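You operate a simulated robot arm through the tools that you are given. There is no shell and no other tool. Be economical: measure what you need, move in short steps, check, and stop when the job is done.

The job below is to be done with a simulated robot arm. You get a single attempt, and the scene is never put back.

TASK
Fetch the sealer can and set it on the cabinet door on the cart 72 padded top. Take the blue can from the cart 26 padded top and put it on top of the beige tape roll. Take the short can labelled "filler" from the top of the red-legged bench and leave it in the tool tray of the blue rack. Put the paint tin labelled "white" from the plain top of the blue bench on the middle of the green board and the paint tin labelled "cleaner" on the back of the blue bench's top. Fetch the white drawer front from the battens of the drying table and set it on top of the blue rests. Open the wooden flap. The order is free. Set down upright: sealer can, blue can, paint tin.
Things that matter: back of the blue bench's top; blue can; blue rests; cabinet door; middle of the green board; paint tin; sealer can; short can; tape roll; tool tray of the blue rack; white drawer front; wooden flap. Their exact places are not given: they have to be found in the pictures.

The check looks at the end state, three seconds after you hand in, the way a careful person would. Anything else that was tipped, shoved, dropped, spilled or broken makes it a failure.

THE ROBOT
A 7-joint arm with a fingered hand on a trunk, on a base that drives. Base frame: it is fixed to the floor where the robot stands at the start and does not move with it; the origin is under the middle of the robot, x ahead of it, y to its left, z up. Readings come in cm, rad, newtons and seconds.
With the tool pointing down near the work surface it reaches from about 10 to 82 cm from the robot's upright axis, wherever it stands. Its first joint turns from -1.204 to 3.002 rad. Places, roughly: back of the blue bench's top [530, 610, 80]; blue can [175, 200, 100]; blue rests (32x29x5 cm) [230, 760, 80]; cabinet door (39x19x3 cm) [80, -10, 90]; middle of the green board (20x15 cm) [168, 552, 80]; paint tin [475, 575, 75]; sealer can [50, 0, 100]; short can [500, 375, 100]; tape roll (10x10x4 cm) [190, 240, 90]; tool tray of the blue rack [60, 390, 120]; white drawer front (30x8x2 cm) [290, 660, 80]; wooden flap [440, -310, 60]. Payload 3.4 kg.
The TCP is the grasp point between the finger pads, 3.9 cm short of the fingertips. In the tool frame z runs along the fingers and y along their closing line. Largest opening 18 cm; the body of the gripper starts 11.1 cm behind the TCP. The gripper is a hand of 3 fingers: y runs from the thumb to the fingers, the wrist lies at [0, 0, -26.2] in the tool frame, and closing takes about 1.5 s.
Orientation is that of the tool frame in the base frame, as [roll, pitch, yaw] about the fixed x, y, z axes, in that order (R = Rz(yaw) Ry(pitch) Rx(roll)). With the fingers straight down and closing along the base's y, the tool's x points along the base's -x, its y along +y and its z along -z.

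THE INTERFACE
- The arm moves only by the tool send_rows. Its argument "targets" is a list that holds one entry, the list of rows, each a list of 7 numbers: the shift along the tool's x, y, z in cm, then the turn, a rotation vector about the tool's x, y, z in rad, then the finger opening in cm, from 0 to 18. In form: [[[dx, dy, dz, rx, ry, rz, gripper], ...]]. A call has 1 to 10 rows; each row shifts and turns the commanded pose from where the row before left it, along the tool's axes as they then stand. Rows are played at 5 a second. More than 5 cm and 0.15 rad between two rows, or a gripper value outside its range, and nothing of the call is played. A pose out of reach is approached as far as the arm can. The call stops where the force on the tool passes 40 N (or 10 N more than at its start, if that is more) or the arm is blocked; 0.2 s more then pass. Each finger travels about 7.2 cm/s and halts on what it meets, pressing with about 26 N; the grip force reading is that of the motor and also rises with nothing between the fingers. The clock runs only during rows and for 0.2 s after the last one: add rows that do not move to give the fingers time. The reply holds the time, the measured pose of the TCP, the force on the tool along the base axes, the opening and the grip force, in the units named above and with some noise, with the torque about the TCP (base axes, N m) and any sound that the robot's microphone picked up.
- Cameras (640 x 400 px; columns grow to the right, rows downward): "scene" is now at [32.24, -5.22, 161.02]; the picture's right is [-0.20, -0.98, -0.02], its down [-0.88, 0.19, -0.43] and it looks along [0.43, -0.07, -0.90] (base axes); focal length 257 px, centre (320, 200). "wrist" rides on the gripper at [6.3, -3.6, -12.8] in the tool frame; the picture's right is [0.50, 0.87, 0.00], its down [-0.75, 0.44, -0.49] and it looks along [-0.43, 0.25, 0.87] (tool axes); focal length 226 px, centre (320, 200).
- snapshot(camera): a new picture of that camera. No time passes.
- move_column(by): slides the trunk up (or, below 0, down) by that many cm; the arm and the scene camera ride with it, the base frame stays. It gives what a move gives, with no picture.
- base_move(legs): drives the robot by 1 to 6 legs, each [ahead, left, turn to the left] in cm, cm and rad, along the robot's own axes; the way and the turn of a leg run together, so that a leg with both is an arc; at most 150 cm and 3.142 rad a leg. The arm and the cameras ride along, it lands a little off, and it stops where it bumps. It gives what a move gives.
- hand_shape(shape): the hand has 3 fingers and takes this shape, open, in about a second: jaw (thumb against the fingers, like two jaws); tri (thumb and two fingers); tip (a fingertip pinch); poke (one finger out to press); point (the index stretched); flat (the hand flat); cup (the hand cupped); fist (a fist). The gripper value then closes the fingers along that shape, each until it touches; the sizes above hold for jaw. It gives what a move gives, with no picture.
- head_to(pan, tilt): turns the head with the scene camera to pan (to the left, within 2.496 rad either way) and tilt (down, from -0.506 to 1.204), counted from straight ahead of the robot. It gives what a move gives.
- pixel_to_xyz(camera, pixels): for up to 12 pixels [column, row] of the newest picture of that camera ("zoom" is the newest enlarged one), the place [x, y, z] in the base frame of the surface seen there, good to about 0.2 cm. No time passes.
- close_up(camera, box): a new picture of the part [left, top, right, bottom] of that camera's present view, enlarged. No time passes.
- finish_job(): hands the job in; it is judged then, once.

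Keep the steps short. Do not move on a guess: measure, check each grasp and each placing, and mend mistakes. In all there are 131 turns and 144 pictures (those below and enlarged ones count). Leave the gripper open and the arm clear of the work at the hand-in unless told otherwise, and finish with a single line.

The tools are called as name(argument=value, ...) on one line, values as JSON. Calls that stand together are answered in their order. send_rows: Moves the arm, as the interface text tells. Its arguments: {"type":"object","properties":{"targets":{"type":"array"}},"required":["targets"]} The other tools are called the same way: move_column (by) slides the trunk up or down; hand_shape (shape) gives the hand a shape; base_move (legs) drives the base; head_to (pan, tilt) turns the head that bears the scene camera; snapshot (camera) takes a picture; pixel_to_xyz (camera, pixels) gives the place of the surface under pixels of a picture; close_up (camera, box) takes an enlarged picture of a part of a camera's view; finish_job () hands the job in.

At the start:

```text
time_s: 0.0
eef_pos: [42.38, -0.44, 114.34]
tool_rot: [3.122, -0.001, 3.135]
ft_force: [0.6, -0.6, 0.4]
moment: [0.12, 0.09, 0.0]
finger_gap: 18.0
grasp_force: 0.1
shape: jaw
trunk travel left (down, up): [-12.5, 41.7]
robot x, y, heading: [-0.0, -0.36, 0.009]
head pan, tilt: [-0.201, 1.114]
```

scene: 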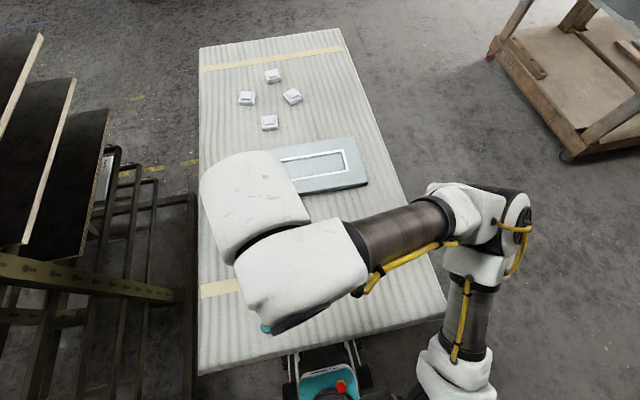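
wrist: 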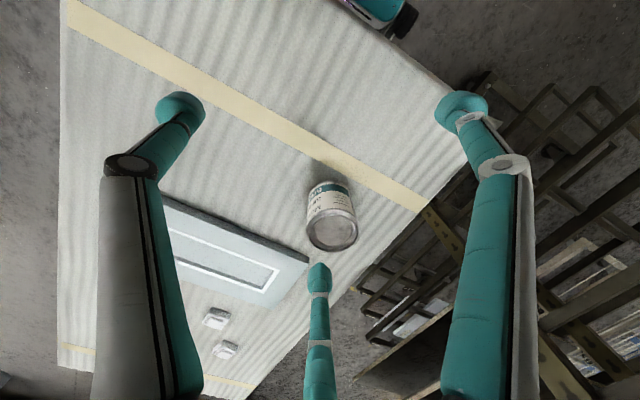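

I see the can at wrist (332,215) and the door at (235,250). I'll measure both.

pixel_to_xyz(camera="wrist", pixels=[[332, 232], [330, 250], [310, 232], [356, 230], [328, 190], [240, 262], [300, 262], [180, 210], [300, 180], [265, 300], [320, 270], [170, 255]])

close_up(camera="wrist", box=[240, 150, 400, 250])

pixel_to_xyz(camera="scene", pixels=[[276, 153], [355, 140], [366, 183], [300, 192], [325, 165], [269, 122], [247, 98], [292, 96], [272, 75], [220, 320], [400, 280], [200, 60]])

```text
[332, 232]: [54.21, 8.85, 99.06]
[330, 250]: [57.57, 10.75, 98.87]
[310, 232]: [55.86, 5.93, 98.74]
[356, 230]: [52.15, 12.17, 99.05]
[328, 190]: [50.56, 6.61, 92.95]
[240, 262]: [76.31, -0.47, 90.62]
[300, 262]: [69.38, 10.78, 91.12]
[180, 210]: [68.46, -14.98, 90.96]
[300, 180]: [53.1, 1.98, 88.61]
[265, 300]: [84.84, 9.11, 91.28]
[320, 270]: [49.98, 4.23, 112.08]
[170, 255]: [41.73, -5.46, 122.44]
```

```text
4.00 times, centred on (320, 200) of wrist
```

zoom: 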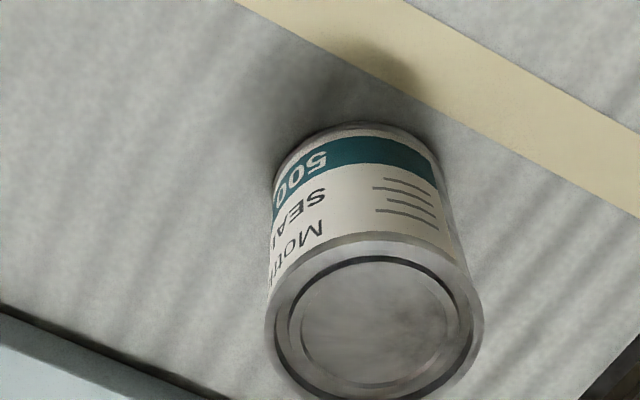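

```text
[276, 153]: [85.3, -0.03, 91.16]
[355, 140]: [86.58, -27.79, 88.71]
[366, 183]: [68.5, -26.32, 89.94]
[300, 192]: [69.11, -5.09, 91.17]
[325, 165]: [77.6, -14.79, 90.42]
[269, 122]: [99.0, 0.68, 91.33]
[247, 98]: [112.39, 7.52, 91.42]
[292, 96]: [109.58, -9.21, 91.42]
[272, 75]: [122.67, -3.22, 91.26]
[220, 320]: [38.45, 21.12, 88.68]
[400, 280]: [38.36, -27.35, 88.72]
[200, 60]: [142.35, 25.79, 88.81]
```

Can top centre is about (54, 9.1, 99), the table top is z 88.7 and the door top is z 91.2. Before descending I'll measure where the fingertips are.

pixel_to_xyz(camera="wrist", pixels=[[180, 105], [462, 103], [318, 272], [130, 165], [502, 168], [320, 345]])

send_rows(targets=[[[-4, 3.2, 0, 0, 0, 0, 18], [-4, 3.2, 0, 0, 0, 0, 18], [-3.7, 3.2, 0, 0, 0, 0, 18]]])

snapshot(camera="wrist")

snapshot(camera="scene")

```text
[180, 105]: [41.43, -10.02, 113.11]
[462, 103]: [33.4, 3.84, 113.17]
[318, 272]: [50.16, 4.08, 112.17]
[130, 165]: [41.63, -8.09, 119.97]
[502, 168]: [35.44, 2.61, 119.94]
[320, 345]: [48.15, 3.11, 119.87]
```

```text
refused: row 1 steps farther than a row can; nothing moved
```

```text
140 pictures are left
```

wrist: 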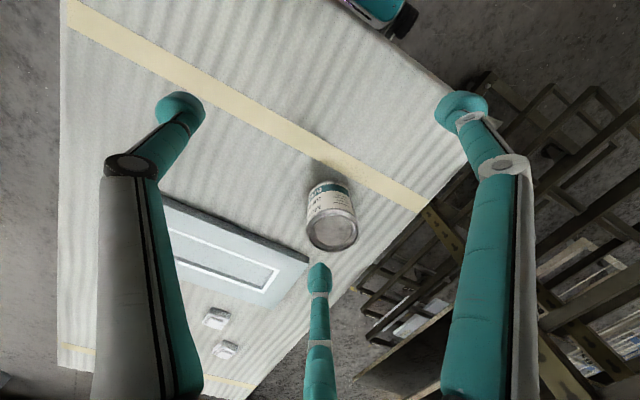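

```text
139 pictures are left
```

scene: 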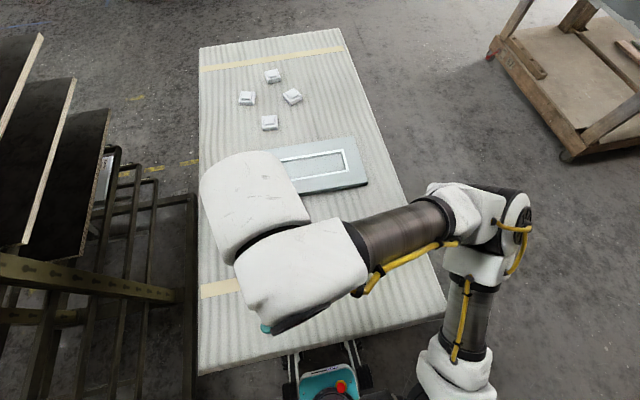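

The step was too long, so I'll use shorter rows. The hand goes over the can and part of the way down, then I check.

send_rows(targets=[[[-2.92, 2.4, 0, 0, 0, 0, 18], [-2.92, 2.4, 0, 0, 0, 0, 18], [-2.92, 2.4, 0, 0, 0, 0, 18], [-2.92, 2.4, 0, 0, 0, 0, 18], [0, 0, 4, 0, 0, 0, 18], [0, 0, 3, 0, 0, 0, 18], [0, 0, 0, 0, 0, 0, 18]]])

snapshot(camera="wrist")

```text
time_s: 1.6
eef_pos: [53.8, 10.14, 107.58]
tool_rot: [3.138, 0.005, 3.137]
ft_force: [0.3, -0.5, 0.2]
moment: [0.04, 0.05, -0.02]
finger_gap: 17.99
grasp_force: 0.2
shape: jaw
trunk travel left (down, up): [-12.5, 41.7]
robot x, y, heading: [-0.14, -0.7, -0.002]
head pan, tilt: [-0.201, 1.114]
```

```text
138 pictures are left
```

wrist: 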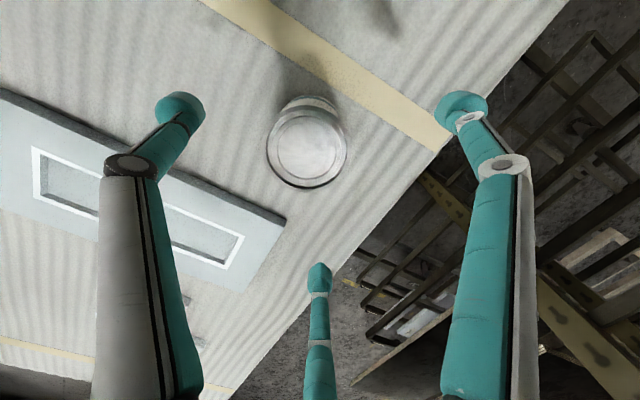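

pixel_to_xyz(camera="wrist", pixels=[[307, 148], [270, 150], [344, 148], [306, 110], [306, 183], [180, 105], [462, 103], [318, 272], [284, 222], [240, 260]])

```text
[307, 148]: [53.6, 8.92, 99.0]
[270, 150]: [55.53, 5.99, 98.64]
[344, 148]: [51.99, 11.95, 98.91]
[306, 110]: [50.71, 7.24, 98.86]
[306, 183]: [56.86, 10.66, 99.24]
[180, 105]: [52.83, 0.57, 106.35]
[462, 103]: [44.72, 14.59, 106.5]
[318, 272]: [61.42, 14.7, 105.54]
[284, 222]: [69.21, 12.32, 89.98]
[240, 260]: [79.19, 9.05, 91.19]
```

The can centre is (53.7, 8.95) and the fingers' centre is (53.1, 10.1). I'll correct that, go down to z≈95.5 and close.

send_rows(targets=[[[-0.6, -1.15, 0, 0, 0, 0, 18], [0, 0, 4, 0, 0, 0, 18], [0, 0, 4, 0, 0, 0, 18], [0, 0, 4, 0, 0, 0, 18], [0, 0, 0, 0, 0, 0, 12], [0, 0, 0, 0, 0, 0, 9], [0, 0, 0, 0, 0, 0, 5], [0, 0, 0, 0, 0, 0, 5], [0, 0, 0, 0, 0, 0, 5], [0, 0, 0, 0, 0, 0, 5]]])

snapshot(camera="wrist")

```text
time_s: 3.8
eef_pos: [54.56, 9.59, 95.63]
tool_rot: [3.137, 0.001, 3.137]
ft_force: [0.5, 1.8, -0.1]
moment: [-0.02, -0.01, -0.03]
finger_gap: 8.36
grasp_force: 26.4
shape: jaw
trunk travel left (down, up): [-12.5, 41.7]
robot x, y, heading: [0.13, -0.73, -0.002]
head pan, tilt: [-0.201, 1.114]
```

```text
137 pictures are left
```

wrist: 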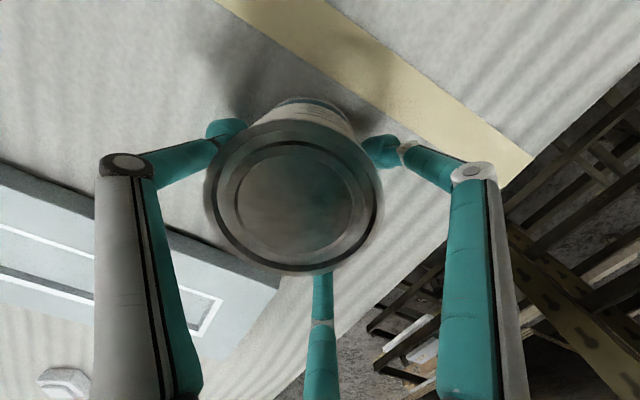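

It is gripped: gap 8.4, force 26. I'll lift and carry it over the door.

send_rows(targets=[[[0, 0, -4, 0, 0, 0, 5], [0, 0, -4, 0, 0, 0, 5], [-3.8, -2.8, 0, 0, 0, 0, 5], [-3.8, -2.8, 0, 0, 0, 0, 5], [-3.8, -2.8, 0, 0, 0, 0, 5], [-3.8, -2.8, 0, 0, 0, 0, 5], [-3.8, -2.8, 0, 0, 0, 0, 5], [-3.8, -2.8, 0, 0, 0, 0, 5], [0, 0, 0, 0, 0, 0, 5]]])

snapshot(camera="wrist")

snapshot(camera="scene")

```text
time_s: 5.8
eef_pos: [77.2, -6.66, 103.56]
tool_rot: [-3.14, 0.003, 3.138]
ft_force: [-1.0, 0.3, -4.7]
moment: [0.08, -0.05, -0.02]
finger_gap: 8.36
grasp_force: 25.7
shape: jaw
trunk travel left (down, up): [-12.5, 41.7]
robot x, y, heading: [-0.36, -0.22, -0.005]
head pan, tilt: [-0.201, 1.114]
```

```text
136 pictures are left
```

wrist: 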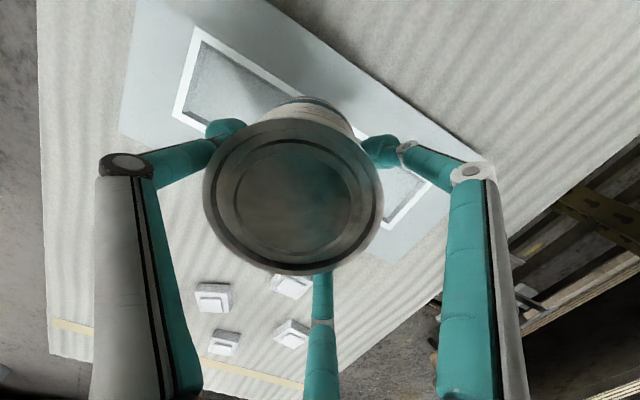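

```text
135 pictures are left
```

scene: 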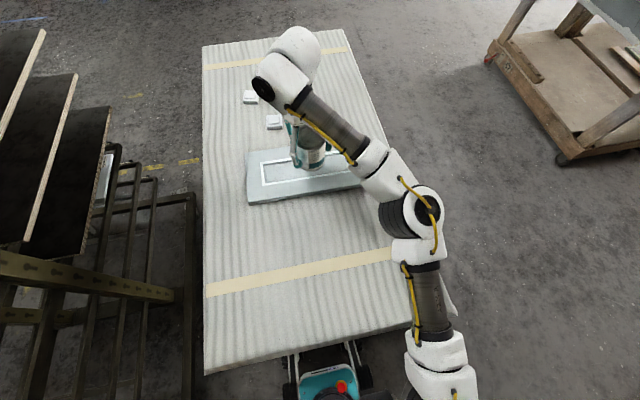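

pixel_to_xyz(camera="wrist", pixels=[[195, 8], [122, 128], [470, 150], [380, 255], [200, 35], [182, 110], [250, 75], [410, 200], [270, 20], [190, 90]])

pixel_to_xyz(camera="scene", pixels=[[250, 152], [250, 203], [264, 165], [266, 182], [355, 185]])

```text
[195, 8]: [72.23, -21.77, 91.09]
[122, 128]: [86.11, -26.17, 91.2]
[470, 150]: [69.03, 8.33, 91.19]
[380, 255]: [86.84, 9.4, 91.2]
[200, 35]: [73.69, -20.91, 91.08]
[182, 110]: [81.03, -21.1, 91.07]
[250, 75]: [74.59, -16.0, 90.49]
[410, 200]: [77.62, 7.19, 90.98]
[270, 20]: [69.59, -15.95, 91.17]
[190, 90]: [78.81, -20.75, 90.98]
```

```text
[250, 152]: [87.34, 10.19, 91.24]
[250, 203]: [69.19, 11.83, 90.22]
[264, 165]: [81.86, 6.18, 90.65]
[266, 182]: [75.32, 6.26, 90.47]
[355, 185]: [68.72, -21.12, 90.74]
```

The door centre is about (77.7, −7.3) and the can bottom is 6.9 cm below the TCP. I'll lower to just above it.

send_rows(targets=[[[-0.5, -0.5, 2.5, 0, 0, 0, 5], [0, 0, 2, 0, 0, 0, 5], [0, 0, 0.6, 0, 0, 0, 5], [0, 0, 0, 0, 0, 0, 5]]])

send_rows(targets=[[[0, 0, 0.3, 0, 0, 0, 5], [0, 0, 0, 0, 0, 0, 5]]])

send_rows(targets=[[[0, 0, 0.3, 0, 0, 0, 5], [0, 0, 0, 0, 0, 0, 5]]])

snapshot(camera="wrist")

```text
time_s: 6.8
eef_pos: [77.61, -7.19, 98.38]
tool_rot: [-3.14, 0.003, 3.137]
ft_force: [0.3, -0.2, -5.1]
moment: [0.08, -0.06, 0.04]
finger_gap: 8.35
grasp_force: 25.5
shape: jaw
trunk travel left (down, up): [-12.5, 41.7]
robot x, y, heading: [-0.28, -0.45, -0.001]
head pan, tilt: [-0.201, 1.114]
```

```text
time_s: 7.4
eef_pos: [77.69, -7.31, 98.18]
tool_rot: [-3.14, 0.003, 3.138]
ft_force: [0.0, 0.0, -5.6]
moment: [0.08, -0.04, 0.0]
finger_gap: 8.34
grasp_force: 26.4
shape: jaw
trunk travel left (down, up): [-12.5, 41.7]
robot x, y, heading: [-0.08, -0.38, 0.002]
head pan, tilt: [-0.201, 1.114]
```

```text
time_s: 8.0
eef_pos: [77.65, -7.28, 97.94]
tool_rot: [-3.138, 0.004, 3.136]
ft_force: [0.8, 0.8, -0.7]
moment: [-0.08, 0.06, -0.01]
finger_gap: 8.33
grasp_force: 25.8
shape: jaw
trunk travel left (down, up): [-12.5, 41.7]
robot x, y, heading: [0.35, -0.56, -0.002]
head pan, tilt: [-0.201, 1.114]
```

```text
134 pictures are left
```

wrist: 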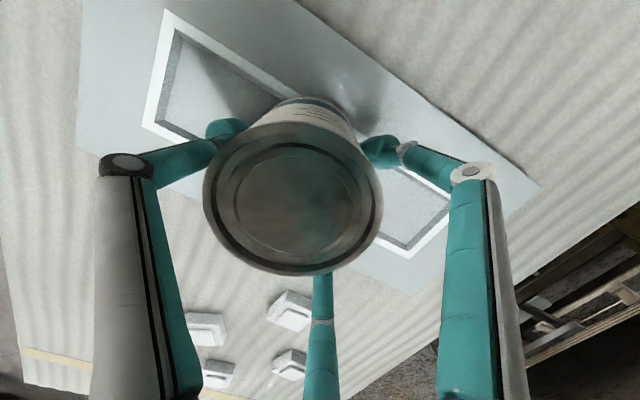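

The force went from −5.1 to −0.7, so the can rests on the door. I'll open and rise.

send_rows(targets=[[[0, 0, 0, 0, 0, 0, 11], [0, 0, 0, 0, 0, 0, 15], [0, 0, 0, 0, 0, 0, 18], [0, 0, 0, 0, 0, 0, 18], [0, 0, -4, 0, 0, 0, 18], [0, 0, -4, 0, 0, 0, 18], [0, 0, -4, 0, 0, 0, 18], [0, 0, -4, 0, 0, 0, 18], [0, 0, 0, 0, 0, 0, 18]]])

snapshot(camera="wrist")

head_to(pan=0.9, tilt=0.5)

snapshot(camera="scene")

head_to(pan=1.9, tilt=0.5)

snapshot(camera="scene")

head_to(pan=-0.5, tilt=0.5)

snapshot(camera="scene")

```text
time_s: 10.0
eef_pos: [77.6, -7.58, 109.35]
tool_rot: [3.138, 0.002, 3.137]
ft_force: [0.1, -0.9, 0.8]
moment: [0.02, 0.02, 0.0]
finger_gap: 17.97
grasp_force: 0.0
shape: jaw
out of reach, approached as far as the arm can: row 7, 8
trunk travel left (down, up): [-12.5, 41.7]
robot x, y, heading: [-0.14, -0.6, -0.007]
head pan, tilt: [-0.201, 1.114]
```

```text
133 pictures are left
```

wrist: 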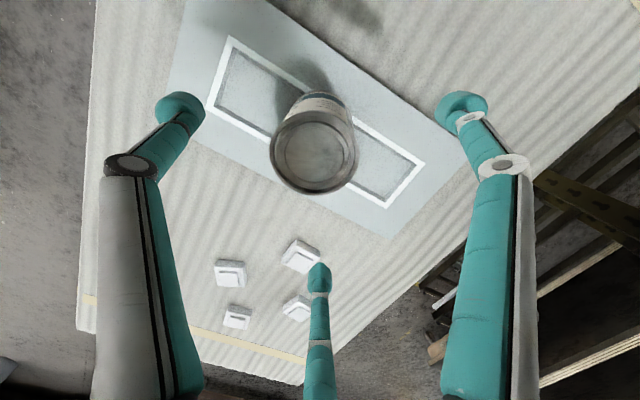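

```text
time_s: 11.3
eef_pos: [77.73, -7.27, 109.32]
tool_rot: [-3.14, 0.002, 3.137]
ft_force: [-0.5, -0.4, -0.2]
moment: [-0.03, 0.01, 0.02]
finger_gap: 17.99
grasp_force: 0.1
shape: jaw
trunk travel left (down, up): [-12.5, 41.7]
robot x, y, heading: [-0.09, -0.61, 0.001]
head pan, tilt: [0.901, 0.499]
```

```text
132 pictures are left
```

scene: 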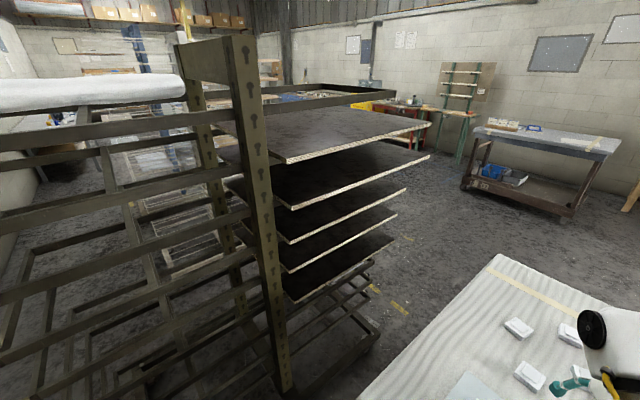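

```text
time_s: 12.6
eef_pos: [77.65, -7.17, 109.24]
tool_rot: [-3.14, 0.001, 3.138]
ft_force: [0.2, 0.0, -1.1]
moment: [-0.03, 0.0, 0.03]
finger_gap: 17.98
grasp_force: 0.1
shape: jaw
trunk travel left (down, up): [-12.5, 41.7]
robot x, y, heading: [0.19, -0.44, 0.001]
head pan, tilt: [1.901, 0.499]
```

```text
131 pictures are left
```

scene: 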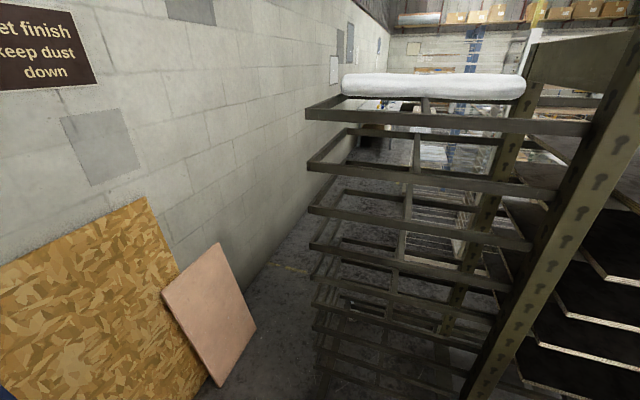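

```text
time_s: 14.8
eef_pos: [77.67, -7.3, 109.13]
tool_rot: [-3.14, 0.002, 3.134]
ft_force: [-1.0, 0.7, -0.2]
moment: [0.0, 0.03, -0.01]
finger_gap: 17.98
grasp_force: 0.0
shape: jaw
trunk travel left (down, up): [-12.5, 41.7]
robot x, y, heading: [-0.36, -0.51, -0.0]
head pan, tilt: [-0.499, 0.499]
```

```text
130 pictures are left
```

scene: 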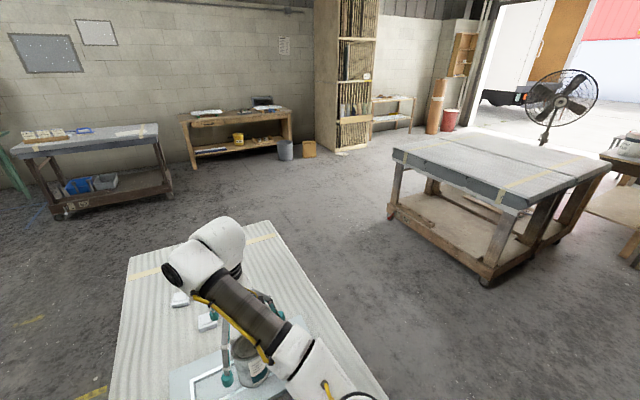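

The can stands on the door. Next I'll survey the room: measure obstacles in this picture and zoom in toward the flap, near (349,116).

close_up(camera="scene", box=[280, 40, 440, 160])

pixel_to_xyz(camera="scene", pixels=[[393, 150], [390, 212], [480, 285], [510, 210], [608, 168], [60, 215], [170, 190], [160, 135], [25, 150], [320, 145], [355, 145], [262, 228]])

head_to(pan=0.9, tilt=0.5)

snapshot(camera="scene")

pixel_to_xyz(camera="scene", pixels=[[285, 160], [430, 125], [287, 388], [370, 345], [460, 188], [560, 212], [605, 160], [375, 95], [200, 70], [410, 130], [470, 150], [400, 250]])

```text
3.33 times, centred on (360, 100) of scene
```

zoom: 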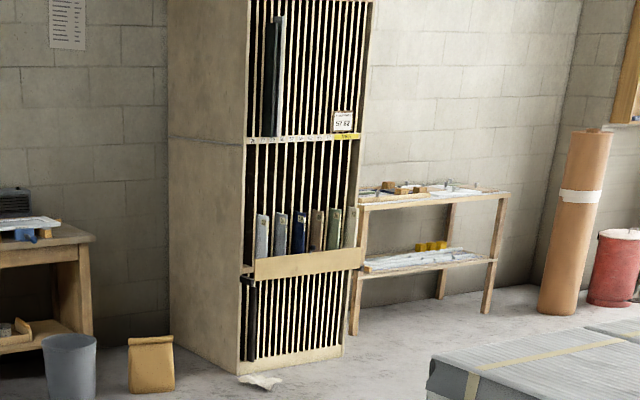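

```text
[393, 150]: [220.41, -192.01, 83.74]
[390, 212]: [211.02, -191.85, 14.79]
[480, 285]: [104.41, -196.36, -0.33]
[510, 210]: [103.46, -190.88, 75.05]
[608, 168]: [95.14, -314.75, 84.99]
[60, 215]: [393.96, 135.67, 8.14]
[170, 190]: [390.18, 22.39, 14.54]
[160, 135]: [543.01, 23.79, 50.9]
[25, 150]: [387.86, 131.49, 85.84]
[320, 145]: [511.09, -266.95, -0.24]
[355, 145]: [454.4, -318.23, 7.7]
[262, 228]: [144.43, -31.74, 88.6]
```

```text
time_s: 16.3
eef_pos: [77.58, -7.28, 109.25]
tool_rot: [-3.141, 0.001, 3.136]
ft_force: [-0.1, 0.2, -0.5]
moment: [0.01, -0.01, 0.0]
finger_gap: 18.0
grasp_force: 0.0
shape: jaw
trunk travel left (down, up): [-12.5, 41.7]
robot x, y, heading: [0.26, -0.45, 0.002]
head pan, tilt: [0.901, 0.499]
```

```text
128 pictures are left
```

scene: 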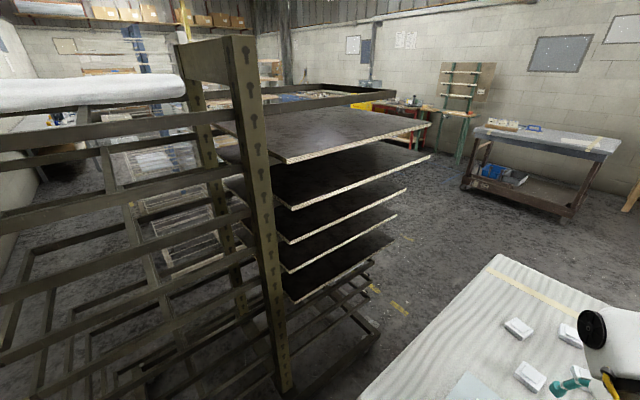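

```text
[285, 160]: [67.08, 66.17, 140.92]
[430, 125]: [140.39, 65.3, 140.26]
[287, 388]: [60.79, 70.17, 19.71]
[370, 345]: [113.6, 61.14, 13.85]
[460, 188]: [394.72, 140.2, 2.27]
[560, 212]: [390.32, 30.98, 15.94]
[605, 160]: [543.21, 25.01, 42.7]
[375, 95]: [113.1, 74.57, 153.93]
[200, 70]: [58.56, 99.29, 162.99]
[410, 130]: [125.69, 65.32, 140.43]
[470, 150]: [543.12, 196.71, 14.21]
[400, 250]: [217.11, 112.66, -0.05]
```

The flap is a wooden board across the slotted cabinet, at about (454, −318). I'll raise the trunk, retract the arm, then drive right and around the cart, through the corridor between y −32 and −190.

move_column(by=15)

send_rows(targets=[[[4.4, 0, 0, 0, 0, 0, 18], [4.4, 0, 0, 0, 0, 0, 18], [4.4, 0, 0, 0, 0, 0, 18], [4.4, 0, 0, 0, 0, 0, 18], [4.4, 0, 0, 0, 0, 0, 18], [4.4, 0, 0, 0, 0, 0, 18], [4.4, 0, 0, 0, 0, 0, 18], [4.4, 0, 0, 0, 0, 0, 18], [0, 0, 0, 0, 0, 0, 18]]])

head_to(pan=-1.3, tilt=0.7)

snapshot(camera="scene")

```text
time_s: 18.1
eef_pos: [67.93, -7.18, 138.61]
tool_rot: [-3.14, 0.225, 3.135]
ft_force: [0.3, 0.3, 0.2]
moment: [-0.01, 0.01, 0.02]
finger_gap: 17.99
grasp_force: 0.0
shape: jaw
trunk travel left (down, up): [-27.5, 26.7]
robot x, y, heading: [-0.13, -0.78, 0.002]
head pan, tilt: [0.901, 0.499]
```

```text
time_s: 20.1
eef_pos: [33.58, -7.3, 130.7]
tool_rot: [3.14, 0.226, 3.135]
ft_force: [0.3, 0.2, 0.0]
moment: [0.02, 0.01, -0.01]
finger_gap: 18.0
grasp_force: 0.2
shape: jaw
trunk travel left (down, up): [-27.5, 26.7]
robot x, y, heading: [-0.22, -0.5, -0.001]
head pan, tilt: [0.901, 0.499]
```

```text
time_s: 22.1
eef_pos: [33.59, -7.14, 130.58]
tool_rot: [3.14, 0.227, 3.135]
ft_force: [-0.2, 0.4, 0.0]
moment: [0.02, 0.0, 0.01]
finger_gap: 17.99
grasp_force: 0.0
shape: jaw
trunk travel left (down, up): [-27.5, 26.7]
robot x, y, heading: [0.03, -0.7, 0.002]
head pan, tilt: [-1.3, 0.7]
```

```text
127 pictures are left
```

scene: 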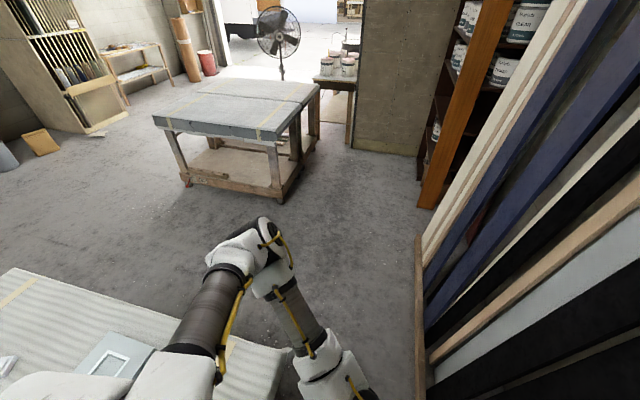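

A stack of boards stands at the right. I'll measure the clearance.

pixel_to_xyz(camera="scene", pixels=[[418, 240], [416, 300], [418, 380], [280, 200], [290, 350], [420, 200], [350, 300], [90, 130], [340, 140]])

```text
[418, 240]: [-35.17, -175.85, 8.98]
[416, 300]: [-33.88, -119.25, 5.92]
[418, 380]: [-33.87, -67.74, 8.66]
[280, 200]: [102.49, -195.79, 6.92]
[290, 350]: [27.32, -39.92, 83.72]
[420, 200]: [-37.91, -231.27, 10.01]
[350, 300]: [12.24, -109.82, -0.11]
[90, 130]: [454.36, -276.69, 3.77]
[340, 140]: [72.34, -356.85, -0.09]
```

There are 34 cm behind and 28 cm ahead. I'll drive straight right in short legs, then ahead along y ≈ −110.

base_move(legs=[[0, -50, 0], [0, -45, 0]])

base_move(legs=[[100, -15, 0], [120, 0, 0]])

head_to(pan=-0.8, tilt=0.5)

snapshot(camera="scene")

```text
time_s: 27.4
eef_pos: [32.86, -98.21, 130.84]
tool_rot: [-3.115, 0.228, 3.14]
ft_force: [-0.4, 0.2, -0.6]
moment: [-0.09, -0.09, 0.0]
finger_gap: 17.97
grasp_force: 0.1
shape: jaw
trunk travel left (down, up): [-27.5, 26.7]
robot x, y, heading: [-0.26, -94.64, -0.005]
head pan, tilt: [-1.3, 0.7]
```

```text
time_s: 38.5
eef_pos: [256.92, -113.19, 130.59]
tool_rot: [3.134, 0.229, -3.112]
ft_force: [0.2, -0.1, -1.3]
moment: [0.09, 0.04, 0.04]
finger_gap: 18.0
grasp_force: 0.1
shape: jaw
trunk travel left (down, up): [-27.5, 26.7]
robot x, y, heading: [223.1, -106.91, 0.031]
head pan, tilt: [-1.3, 0.7]
```

```text
time_s: 39.4
eef_pos: [256.9, -113.66, 130.7]
tool_rot: [3.131, 0.23, -3.116]
ft_force: [0.7, 0.0, 0.6]
moment: [0.02, 0.05, 0.01]
finger_gap: 17.99
grasp_force: 0.1
shape: jaw
trunk travel left (down, up): [-27.5, 26.7]
robot x, y, heading: [223.37, -107.33, 0.037]
head pan, tilt: [-0.799, 0.499]
```

```text
126 pictures are left
```

scene: 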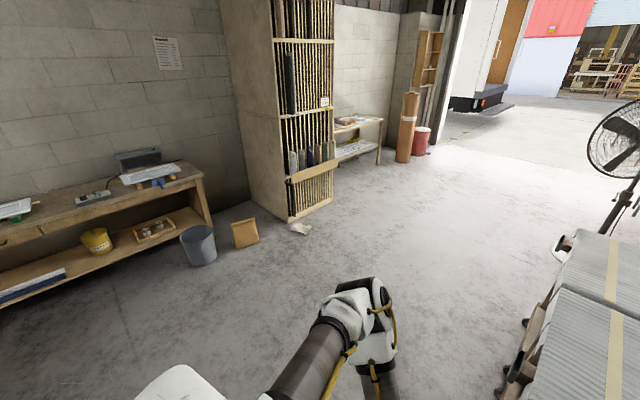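

close_up(camera="scene", box=[260, 120, 360, 240])

pixel_to_xyz(camera="scene", pixels=[[291, 181], [337, 163], [290, 177], [337, 159], [290, 222], [332, 204], [300, 228], [298, 160], [325, 150], [245, 235], [282, 130]])

```text
3.33 times, centred on (310, 180) of scene
```

zoom: 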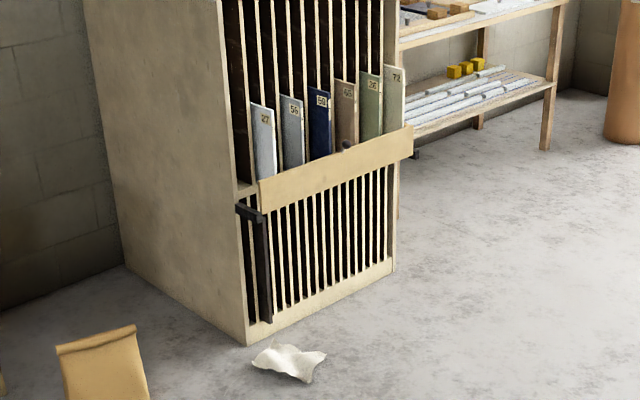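

```text
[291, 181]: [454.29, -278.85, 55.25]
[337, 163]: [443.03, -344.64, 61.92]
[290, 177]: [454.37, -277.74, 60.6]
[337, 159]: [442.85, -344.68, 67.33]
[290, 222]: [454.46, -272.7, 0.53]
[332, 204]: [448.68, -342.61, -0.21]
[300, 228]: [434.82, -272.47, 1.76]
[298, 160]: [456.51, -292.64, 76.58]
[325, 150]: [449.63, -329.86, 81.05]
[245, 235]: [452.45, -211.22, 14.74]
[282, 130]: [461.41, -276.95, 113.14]
```

The flap spans y −285..−345 at z 56–68, x≈443. I'll drive to a spot in front of it.

base_move(legs=[[80, 0, -0.035], [0, -120, 0], [0, -88, 0]])

head_to(pan=0, tilt=0.5)

snapshot(camera="scene")

```text
time_s: 53.6
eef_pos: [333.16, -317.53, 130.87]
tool_rot: [-3.119, 0.231, 3.132]
ft_force: [-0.9, 1.0, -0.7]
moment: [-0.08, -0.07, 0.0]
finger_gap: 17.99
grasp_force: 0.0
shape: jaw
trunk travel left (down, up): [-27.5, 26.7]
robot x, y, heading: [300.06, -313.2, -0.013]
head pan, tilt: [-0.799, 0.499]
```

```text
time_s: 54.8
eef_pos: [332.94, -318.64, 130.82]
tool_rot: [-3.127, 0.234, 3.132]
ft_force: [-0.1, 0.6, -0.2]
moment: [0.02, 0.03, 0.01]
finger_gap: 17.99
grasp_force: 0.1
shape: jaw
trunk travel left (down, up): [-27.5, 26.7]
robot x, y, heading: [300.31, -313.37, -0.012]
head pan, tilt: [0.0, 0.499]
```

```text
124 pictures are left
```

scene: 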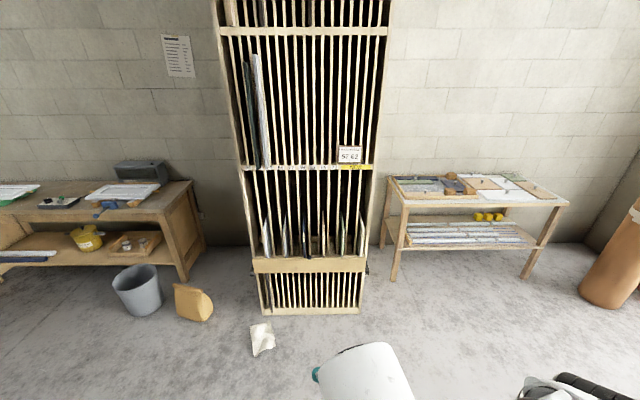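

close_up(camera="scene", box=[236, 200, 386, 320])

pixel_to_xyz(camera="zoom", pixels=[[75, 250], [75, 300], [310, 250], [310, 295], [545, 240], [545, 295], [310, 320], [310, 200], [120, 400], [560, 270], [310, 230], [310, 270]])

```text
3.33 times, centred on (311, 260) of scene
```

zoom: 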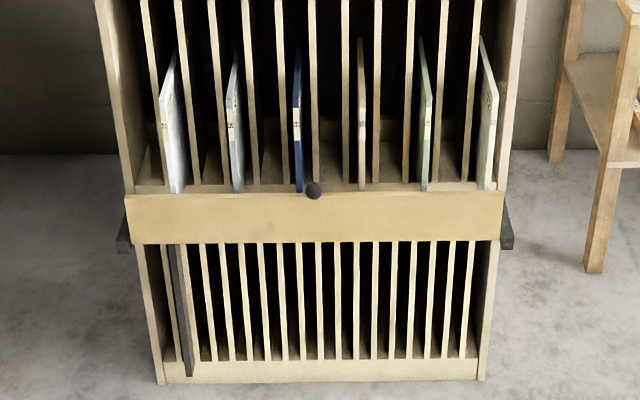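

```text
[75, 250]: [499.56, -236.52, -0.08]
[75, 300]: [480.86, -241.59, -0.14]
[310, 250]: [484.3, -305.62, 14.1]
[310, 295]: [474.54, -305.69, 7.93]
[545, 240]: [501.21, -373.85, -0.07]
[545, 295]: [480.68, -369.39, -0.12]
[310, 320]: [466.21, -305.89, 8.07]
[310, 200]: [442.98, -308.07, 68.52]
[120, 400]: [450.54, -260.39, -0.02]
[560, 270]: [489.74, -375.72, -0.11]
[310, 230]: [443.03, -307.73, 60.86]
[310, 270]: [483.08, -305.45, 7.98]
```

The flap has a dark knob at its top middle, zoom (313,190), and a black stay block on each side. I'll drive closer and look more carefully.

base_move(legs=[[70, 0, 0.012]])

head_to(pan=0.05, tilt=0.9)

snapshot(camera="scene")

```text
time_s: 58.5
eef_pos: [401.33, -318.36, 130.96]
tool_rot: [-3.122, 0.233, 3.134]
ft_force: [0.2, 0.1, -0.3]
moment: [-0.04, -0.01, -0.02]
finger_gap: 17.96
grasp_force: 0.0
shape: jaw
trunk travel left (down, up): [-27.5, 26.7]
robot x, y, heading: [368.47, -313.68, -0.009]
head pan, tilt: [0.0, 0.499]
```

```text
time_s: 59.4
eef_pos: [401.06, -317.7, 130.82]
tool_rot: [-3.116, 0.232, 3.135]
ft_force: [0.2, 0.8, 0.7]
moment: [0.0, 0.01, -0.04]
finger_gap: 17.98
grasp_force: 0.0
shape: jaw
trunk travel left (down, up): [-27.5, 26.7]
robot x, y, heading: [368.47, -313.39, -0.012]
head pan, tilt: [0.051, 0.901]
```

```text
122 pictures are left
```

scene: 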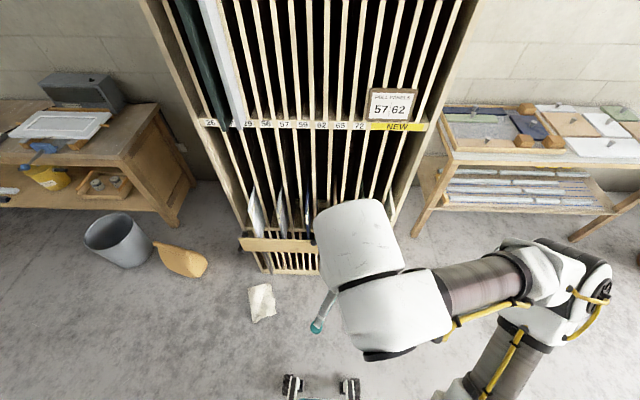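

snapshot(camera="wrist")

```text
121 pictures are left
```

wrist: 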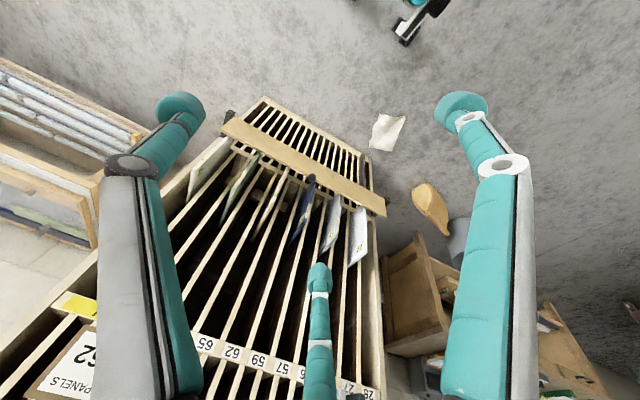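

close_up(camera="wrist", box=[210, 90, 400, 210])

pixel_to_xyz(camera="zoom", pixels=[[330, 300], [345, 310], [50, 95], [30, 135], [585, 410], [605, 370], [310, 255], [325, 230], [70, 80], [500, 250], [190, 30], [350, 340]])

```text
3.33 times, centred on (305, 150) of wrist
```

zoom: 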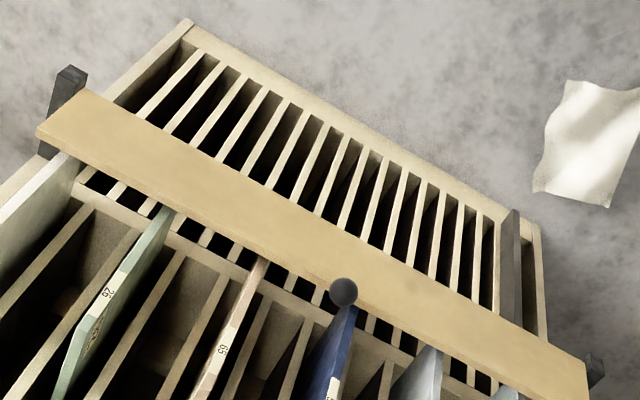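

```text
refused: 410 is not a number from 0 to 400
```

pixel_to_xyz(camera="zoom", pixels=[[343, 291], [335, 285], [50, 110], [45, 140], [575, 390], [580, 355], [310, 255], [340, 240], [68, 75], [595, 365], [190, 30], [360, 295]])

```text
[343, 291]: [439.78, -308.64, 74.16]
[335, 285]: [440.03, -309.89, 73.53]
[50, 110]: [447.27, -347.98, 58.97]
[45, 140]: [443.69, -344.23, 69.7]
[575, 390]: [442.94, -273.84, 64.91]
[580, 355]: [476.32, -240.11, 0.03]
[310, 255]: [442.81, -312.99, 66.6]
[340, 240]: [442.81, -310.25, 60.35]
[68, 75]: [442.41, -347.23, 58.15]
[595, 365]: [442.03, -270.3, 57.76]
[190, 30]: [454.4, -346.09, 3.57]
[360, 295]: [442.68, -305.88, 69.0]
```

The knob ball is at about (441, −308.7, 72.8), above the flap's top edge at z 69.7, and the hinge line is at the bottom (z≈59). I'll take the tip pinch shape, straighten the tool and see where the tips are.

hand_shape(shape="tip")

send_rows(targets=[[[0, 0, 0, 0, 0.116, 0, 18], [0, 0, 0, 0, 0.116, 0, 18], [0, 0, 0, 0, 0, 0, 18]]])

snapshot(camera="wrist")

send_rows(targets=[[[0, 0, 0, 0, 0, 0, 6], [0, 0, 0, 0, 0, 0, 6], [0, 0, 0, 0, 0, 0, 6], [0, 0, 0, 0, 0, 0, 6], [0, 0, 0, 0, 0, 0, 6]]])

snapshot(camera="wrist")

```text
time_s: 60.3
eef_pos: [401.12, -317.84, 130.89]
tool_rot: [-3.117, 0.233, 3.134]
ft_force: [0.1, 0.8, 0.4]
moment: [-0.04, -0.01, 0.05]
finger_gap: 18.01
grasp_force: 0.0
shape: tip
trunk travel left (down, up): [-27.5, 26.7]
robot x, y, heading: [368.57, -313.87, -0.01]
head pan, tilt: [0.051, 0.901]
```

```text
time_s: 61.1
eef_pos: [401.15, -318.14, 130.85]
tool_rot: [-3.12, 0.001, 3.13]
ft_force: [-1.0, 0.9, 0.5]
moment: [0.02, 0.0, -0.01]
finger_gap: 18.0
grasp_force: 0.2
shape: tip
trunk travel left (down, up): [-27.5, 26.7]
robot x, y, heading: [368.57, -313.8, -0.015]
head pan, tilt: [0.051, 0.901]
```

```text
119 pictures are left
```

wrist: 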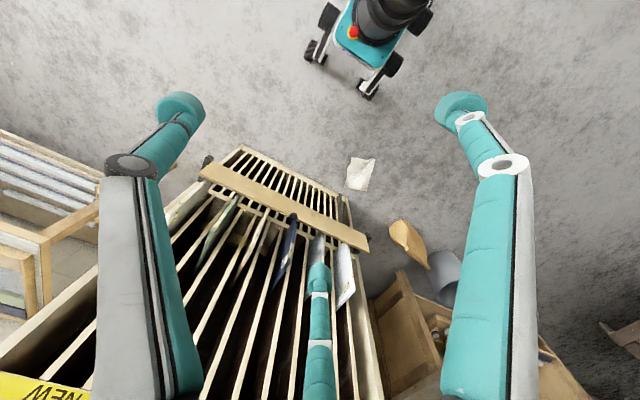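

```text
time_s: 62.3
eef_pos: [401.28, -318.36, 130.82]
tool_rot: [-3.122, 0.002, 3.13]
ft_force: [-1.0, 0.1, 0.4]
moment: [0.01, 0.02, -0.02]
finger_gap: 6.07
grasp_force: 0.1
shape: tip
trunk travel left (down, up): [-27.5, 26.7]
robot x, y, heading: [368.71, -313.81, -0.01]
head pan, tilt: [0.051, 0.901]
```

```text
118 pictures are left
```

wrist: 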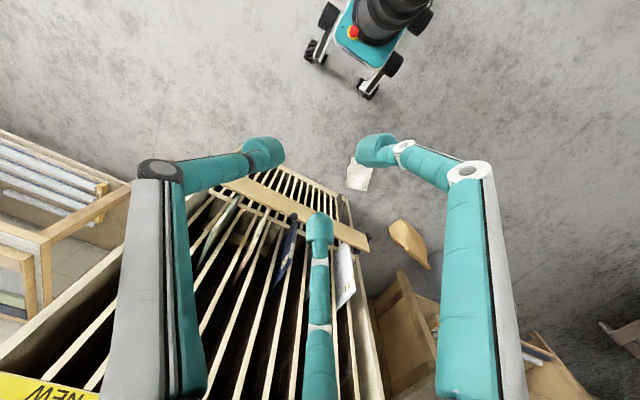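

close_up(camera="wrist", box=[240, 170, 340, 250])

pixel_to_xyz(camera="wrist", pixels=[[264, 153], [374, 149], [319, 230], [294, 217], [292, 224], [290, 235], [284, 252], [278, 285], [267, 222], [318, 240]])

```text
5.00 times, centred on (290, 210) of wrist
```

zoom: 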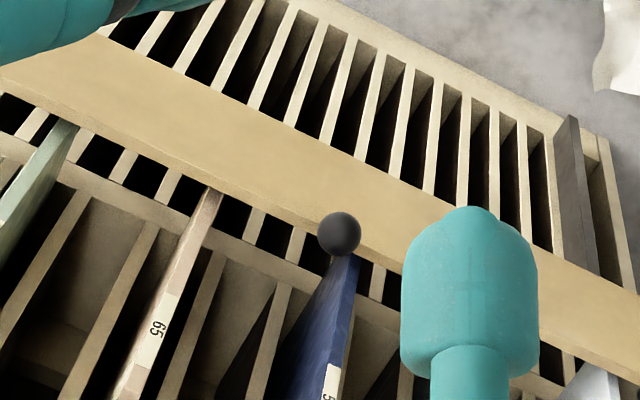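

```text
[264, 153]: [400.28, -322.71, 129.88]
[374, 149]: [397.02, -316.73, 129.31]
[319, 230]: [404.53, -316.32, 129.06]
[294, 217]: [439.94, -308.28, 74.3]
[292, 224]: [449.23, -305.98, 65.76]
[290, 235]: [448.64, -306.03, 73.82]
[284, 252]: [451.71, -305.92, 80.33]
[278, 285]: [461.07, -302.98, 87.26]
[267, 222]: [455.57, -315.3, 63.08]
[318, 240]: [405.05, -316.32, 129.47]
```

The cards stand at x ≥ 447.5 behind the ball, so the fingers have room. I'll lower the trunk and tilt the tool a little forward.

move_column(by=-27)

send_rows(targets=[[[0, 0, 0, 0, -0.125, 0, 7], [0, 0, 0, 0, -0.125, 0, 7], [0, 0, 4.5, 0, 0, 0, 7], [0, 0, 4.5, 0, 0, 0, 7], [0, 0, 4.5, 0, 0, 0, 7], [0, 0, 0, 0, 0, 0, 7]]])

snapshot(camera="wrist")

```text
time_s: 64.7
eef_pos: [404.78, -318.38, 102.36]
tool_rot: [-3.128, -0.231, 3.076]
ft_force: [-0.8, -0.2, 0.7]
moment: [-0.03, -0.04, 0.0]
finger_gap: 6.04
grasp_force: 0.0
shape: tip
trunk travel left (down, up): [-2.0, 52.3]
robot x, y, heading: [368.7, -314.03, -0.01]
head pan, tilt: [0.051, 0.901]
stopped: the arm was blocked; the commanded pose is now the measured one
```

```text
time_s: 66.0
eef_pos: [405.03, -318.35, 89.07]
tool_rot: [-3.126, 0.038, 3.096]
ft_force: [-0.2, 0.6, 0.1]
moment: [-0.01, -0.02, -0.01]
finger_gap: 6.97
grasp_force: 0.1
shape: tip
trunk travel left (down, up): [-2.0, 52.3]
robot x, y, heading: [368.36, -314.13, -0.01]
head pan, tilt: [0.051, 0.901]
```

```text
116 pictures are left
```

wrist: 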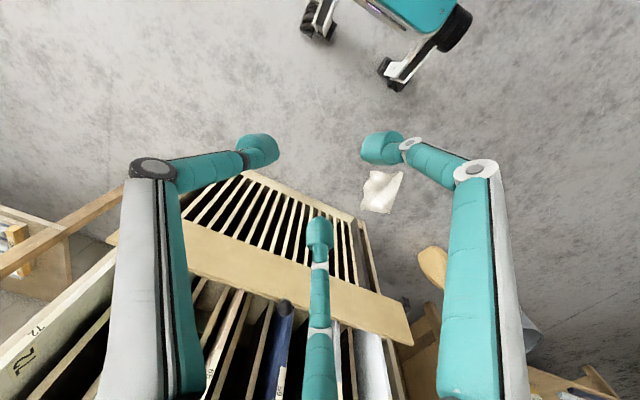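

send_rows(targets=[[[-4.0, 1.2, 1.0, 0, -0.025, 0, 7], [-4.0, 1.2, 1.0, 0, -0.025, 0, 7], [-4.0, 1.2, 1.0, 0, -0.025, 0, 7], [-4.0, 1.2, 1.0, 0, -0.025, 0, 7], [-4.0, 1.2, 1.0, 0, -0.025, 0, 7], [-4.0, 1.2, 1.0, 0, -0.025, 0, 7], [-4.0, 1.2, 1.0, 0, -0.025, 0, 7], [0, 0, 0, 0, -0.025, 0, 7], [0, 0, 0, 0, 0, 0, 7]]])

snapshot(camera="wrist")

close_up(camera="scene", box=[200, 180, 420, 320])

```text
time_s: 68.0
eef_pos: [433.86, -311.45, 85.15]
tool_rot: [-3.127, 0.233, 3.096]
ft_force: [-0.2, -0.2, -0.6]
moment: [0.01, 0.02, 0.03]
finger_gap: 6.99
grasp_force: 0.0
shape: tip
trunk travel left (down, up): [-2.0, 52.3]
robot x, y, heading: [368.08, -313.98, -0.011]
head pan, tilt: [0.051, 0.901]
```

```text
115 pictures are left
```

wrist: 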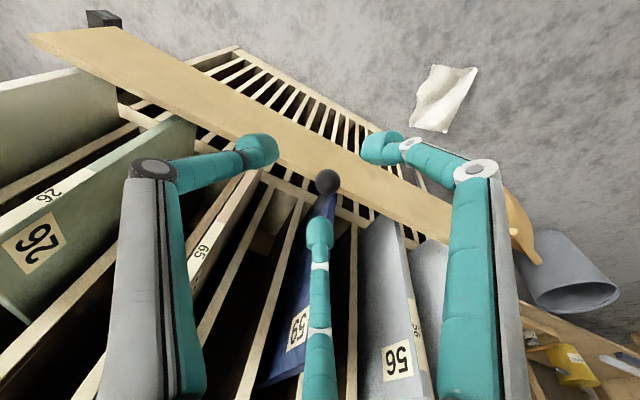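

```text
2.86 times, centred on (310, 250) of scene
```

zoom: 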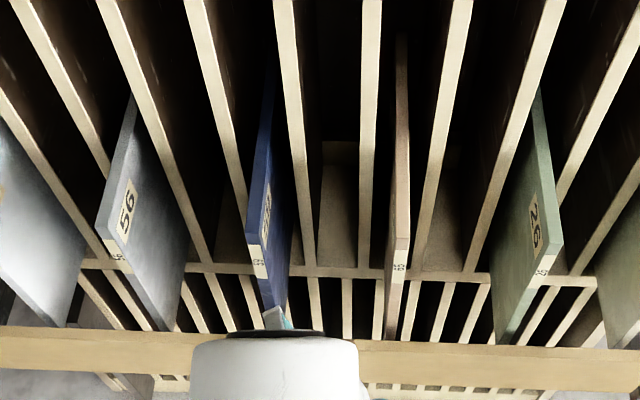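

pixel_to_xyz(camera="wrist", pixels=[[328, 181], [318, 182], [338, 182], [328, 171], [334, 200], [333, 210], [270, 150], [370, 148], [319, 232], [275, 150], [300, 190], [345, 195]])

```text
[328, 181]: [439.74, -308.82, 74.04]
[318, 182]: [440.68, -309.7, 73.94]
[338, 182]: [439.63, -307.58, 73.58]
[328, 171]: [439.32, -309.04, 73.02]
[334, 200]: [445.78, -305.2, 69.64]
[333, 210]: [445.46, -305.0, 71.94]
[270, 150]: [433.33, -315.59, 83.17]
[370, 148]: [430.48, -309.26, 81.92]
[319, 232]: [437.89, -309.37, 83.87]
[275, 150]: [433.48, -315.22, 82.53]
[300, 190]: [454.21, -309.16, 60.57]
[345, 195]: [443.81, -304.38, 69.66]
```

The ball centre is (440.5, −308.6, 73.0) and the nearest card front is x 445.5. I'll move above the ball, then yaw 0.52 so no finger points straight back.

send_rows(targets=[[[-2.5, 1.6, 2.75, 0, 0, 0, 5.5], [-2.5, 1.6, 2.75, 0, 0, 0, 5.5], [0, 0, 0, 0, 0, -0.13, 5.5], [0, 0, 0, 0, 0, -0.13, 5.5], [0, 0, 0, 0, 0, -0.13, 5.5], [0, 0, 0, 0, 0, -0.13, 5.5], [0, 0, 0, 0, 0, 0, 5.5]]])

snapshot(camera="wrist")

```text
time_s: 69.7
eef_pos: [440.01, -308.56, 80.91]
tool_rot: [-3.013, 0.195, -2.653]
ft_force: [-0.6, 0.1, -0.1]
moment: [-0.02, 0.01, 0.0]
finger_gap: 5.53
grasp_force: 0.1
shape: tip
trunk travel left (down, up): [-2.0, 52.3]
robot x, y, heading: [368.7, -314.17, -0.013]
head pan, tilt: [0.051, 0.901]
```

```text
113 pictures are left
```

wrist: 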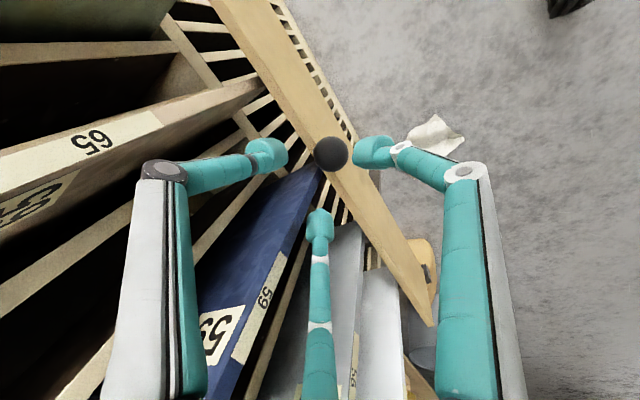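

Ball lies between the finger tips. I'll descend 6 cm straight down, then close.

send_rows(targets=[[[0.32, 0.25, 2.95, 0, 0, 0, 5.5], [0.58, 0.38, 2.92, 0, 0, 0, 5.5], [0, 0, 0, 0, 0, 0, 5.5]]])

snapshot(camera="wrist")

send_rows(targets=[[[0, 0, 0, 0, 0, 0, 4], [0, 0, 0, 0, 0, 0, 2.5], [0, 0, 0, 0, 0, 0, 1.5], [0, 0, 0, 0, 0, 0, 1.5], [0, 0, 0, 0, 0, 0, 1.5]]])

snapshot(camera="wrist")

```text
time_s: 70.5
eef_pos: [440.29, -308.6, 75.01]
tool_rot: [-3.013, 0.198, -2.656]
ft_force: [0.1, -0.9, 0.1]
moment: [-0.02, 0.01, 0.01]
finger_gap: 5.52
grasp_force: 0.1
shape: tip
trunk travel left (down, up): [-2.0, 52.3]
robot x, y, heading: [368.77, -314.1, -0.012]
head pan, tilt: [0.051, 0.901]
```

```text
112 pictures are left
```

wrist: 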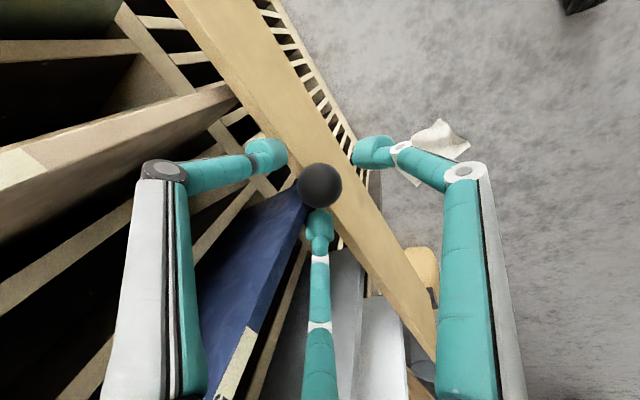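

```text
time_s: 71.7
eef_pos: [440.32, -308.73, 74.74]
tool_rot: [-3.012, 0.191, -2.654]
ft_force: [2.1, -1.4, -12.9]
moment: [-0.02, 0.02, -0.02]
finger_gap: 1.93
grasp_force: 25.7
shape: tip
trunk travel left (down, up): [-2.0, 52.3]
robot x, y, heading: [368.47, -313.86, -0.013]
head pan, tilt: [0.051, 0.901]
```

```text
111 pictures are left
```

wrist: 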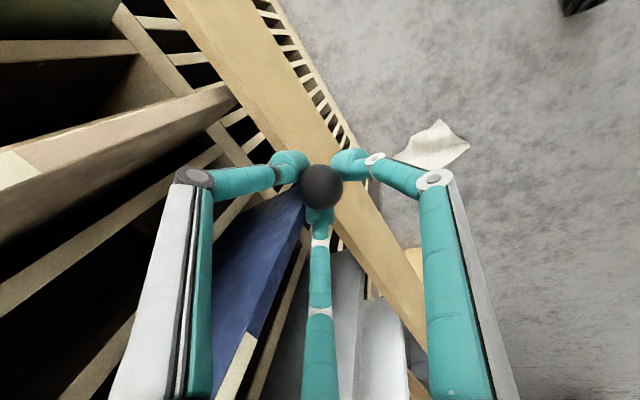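

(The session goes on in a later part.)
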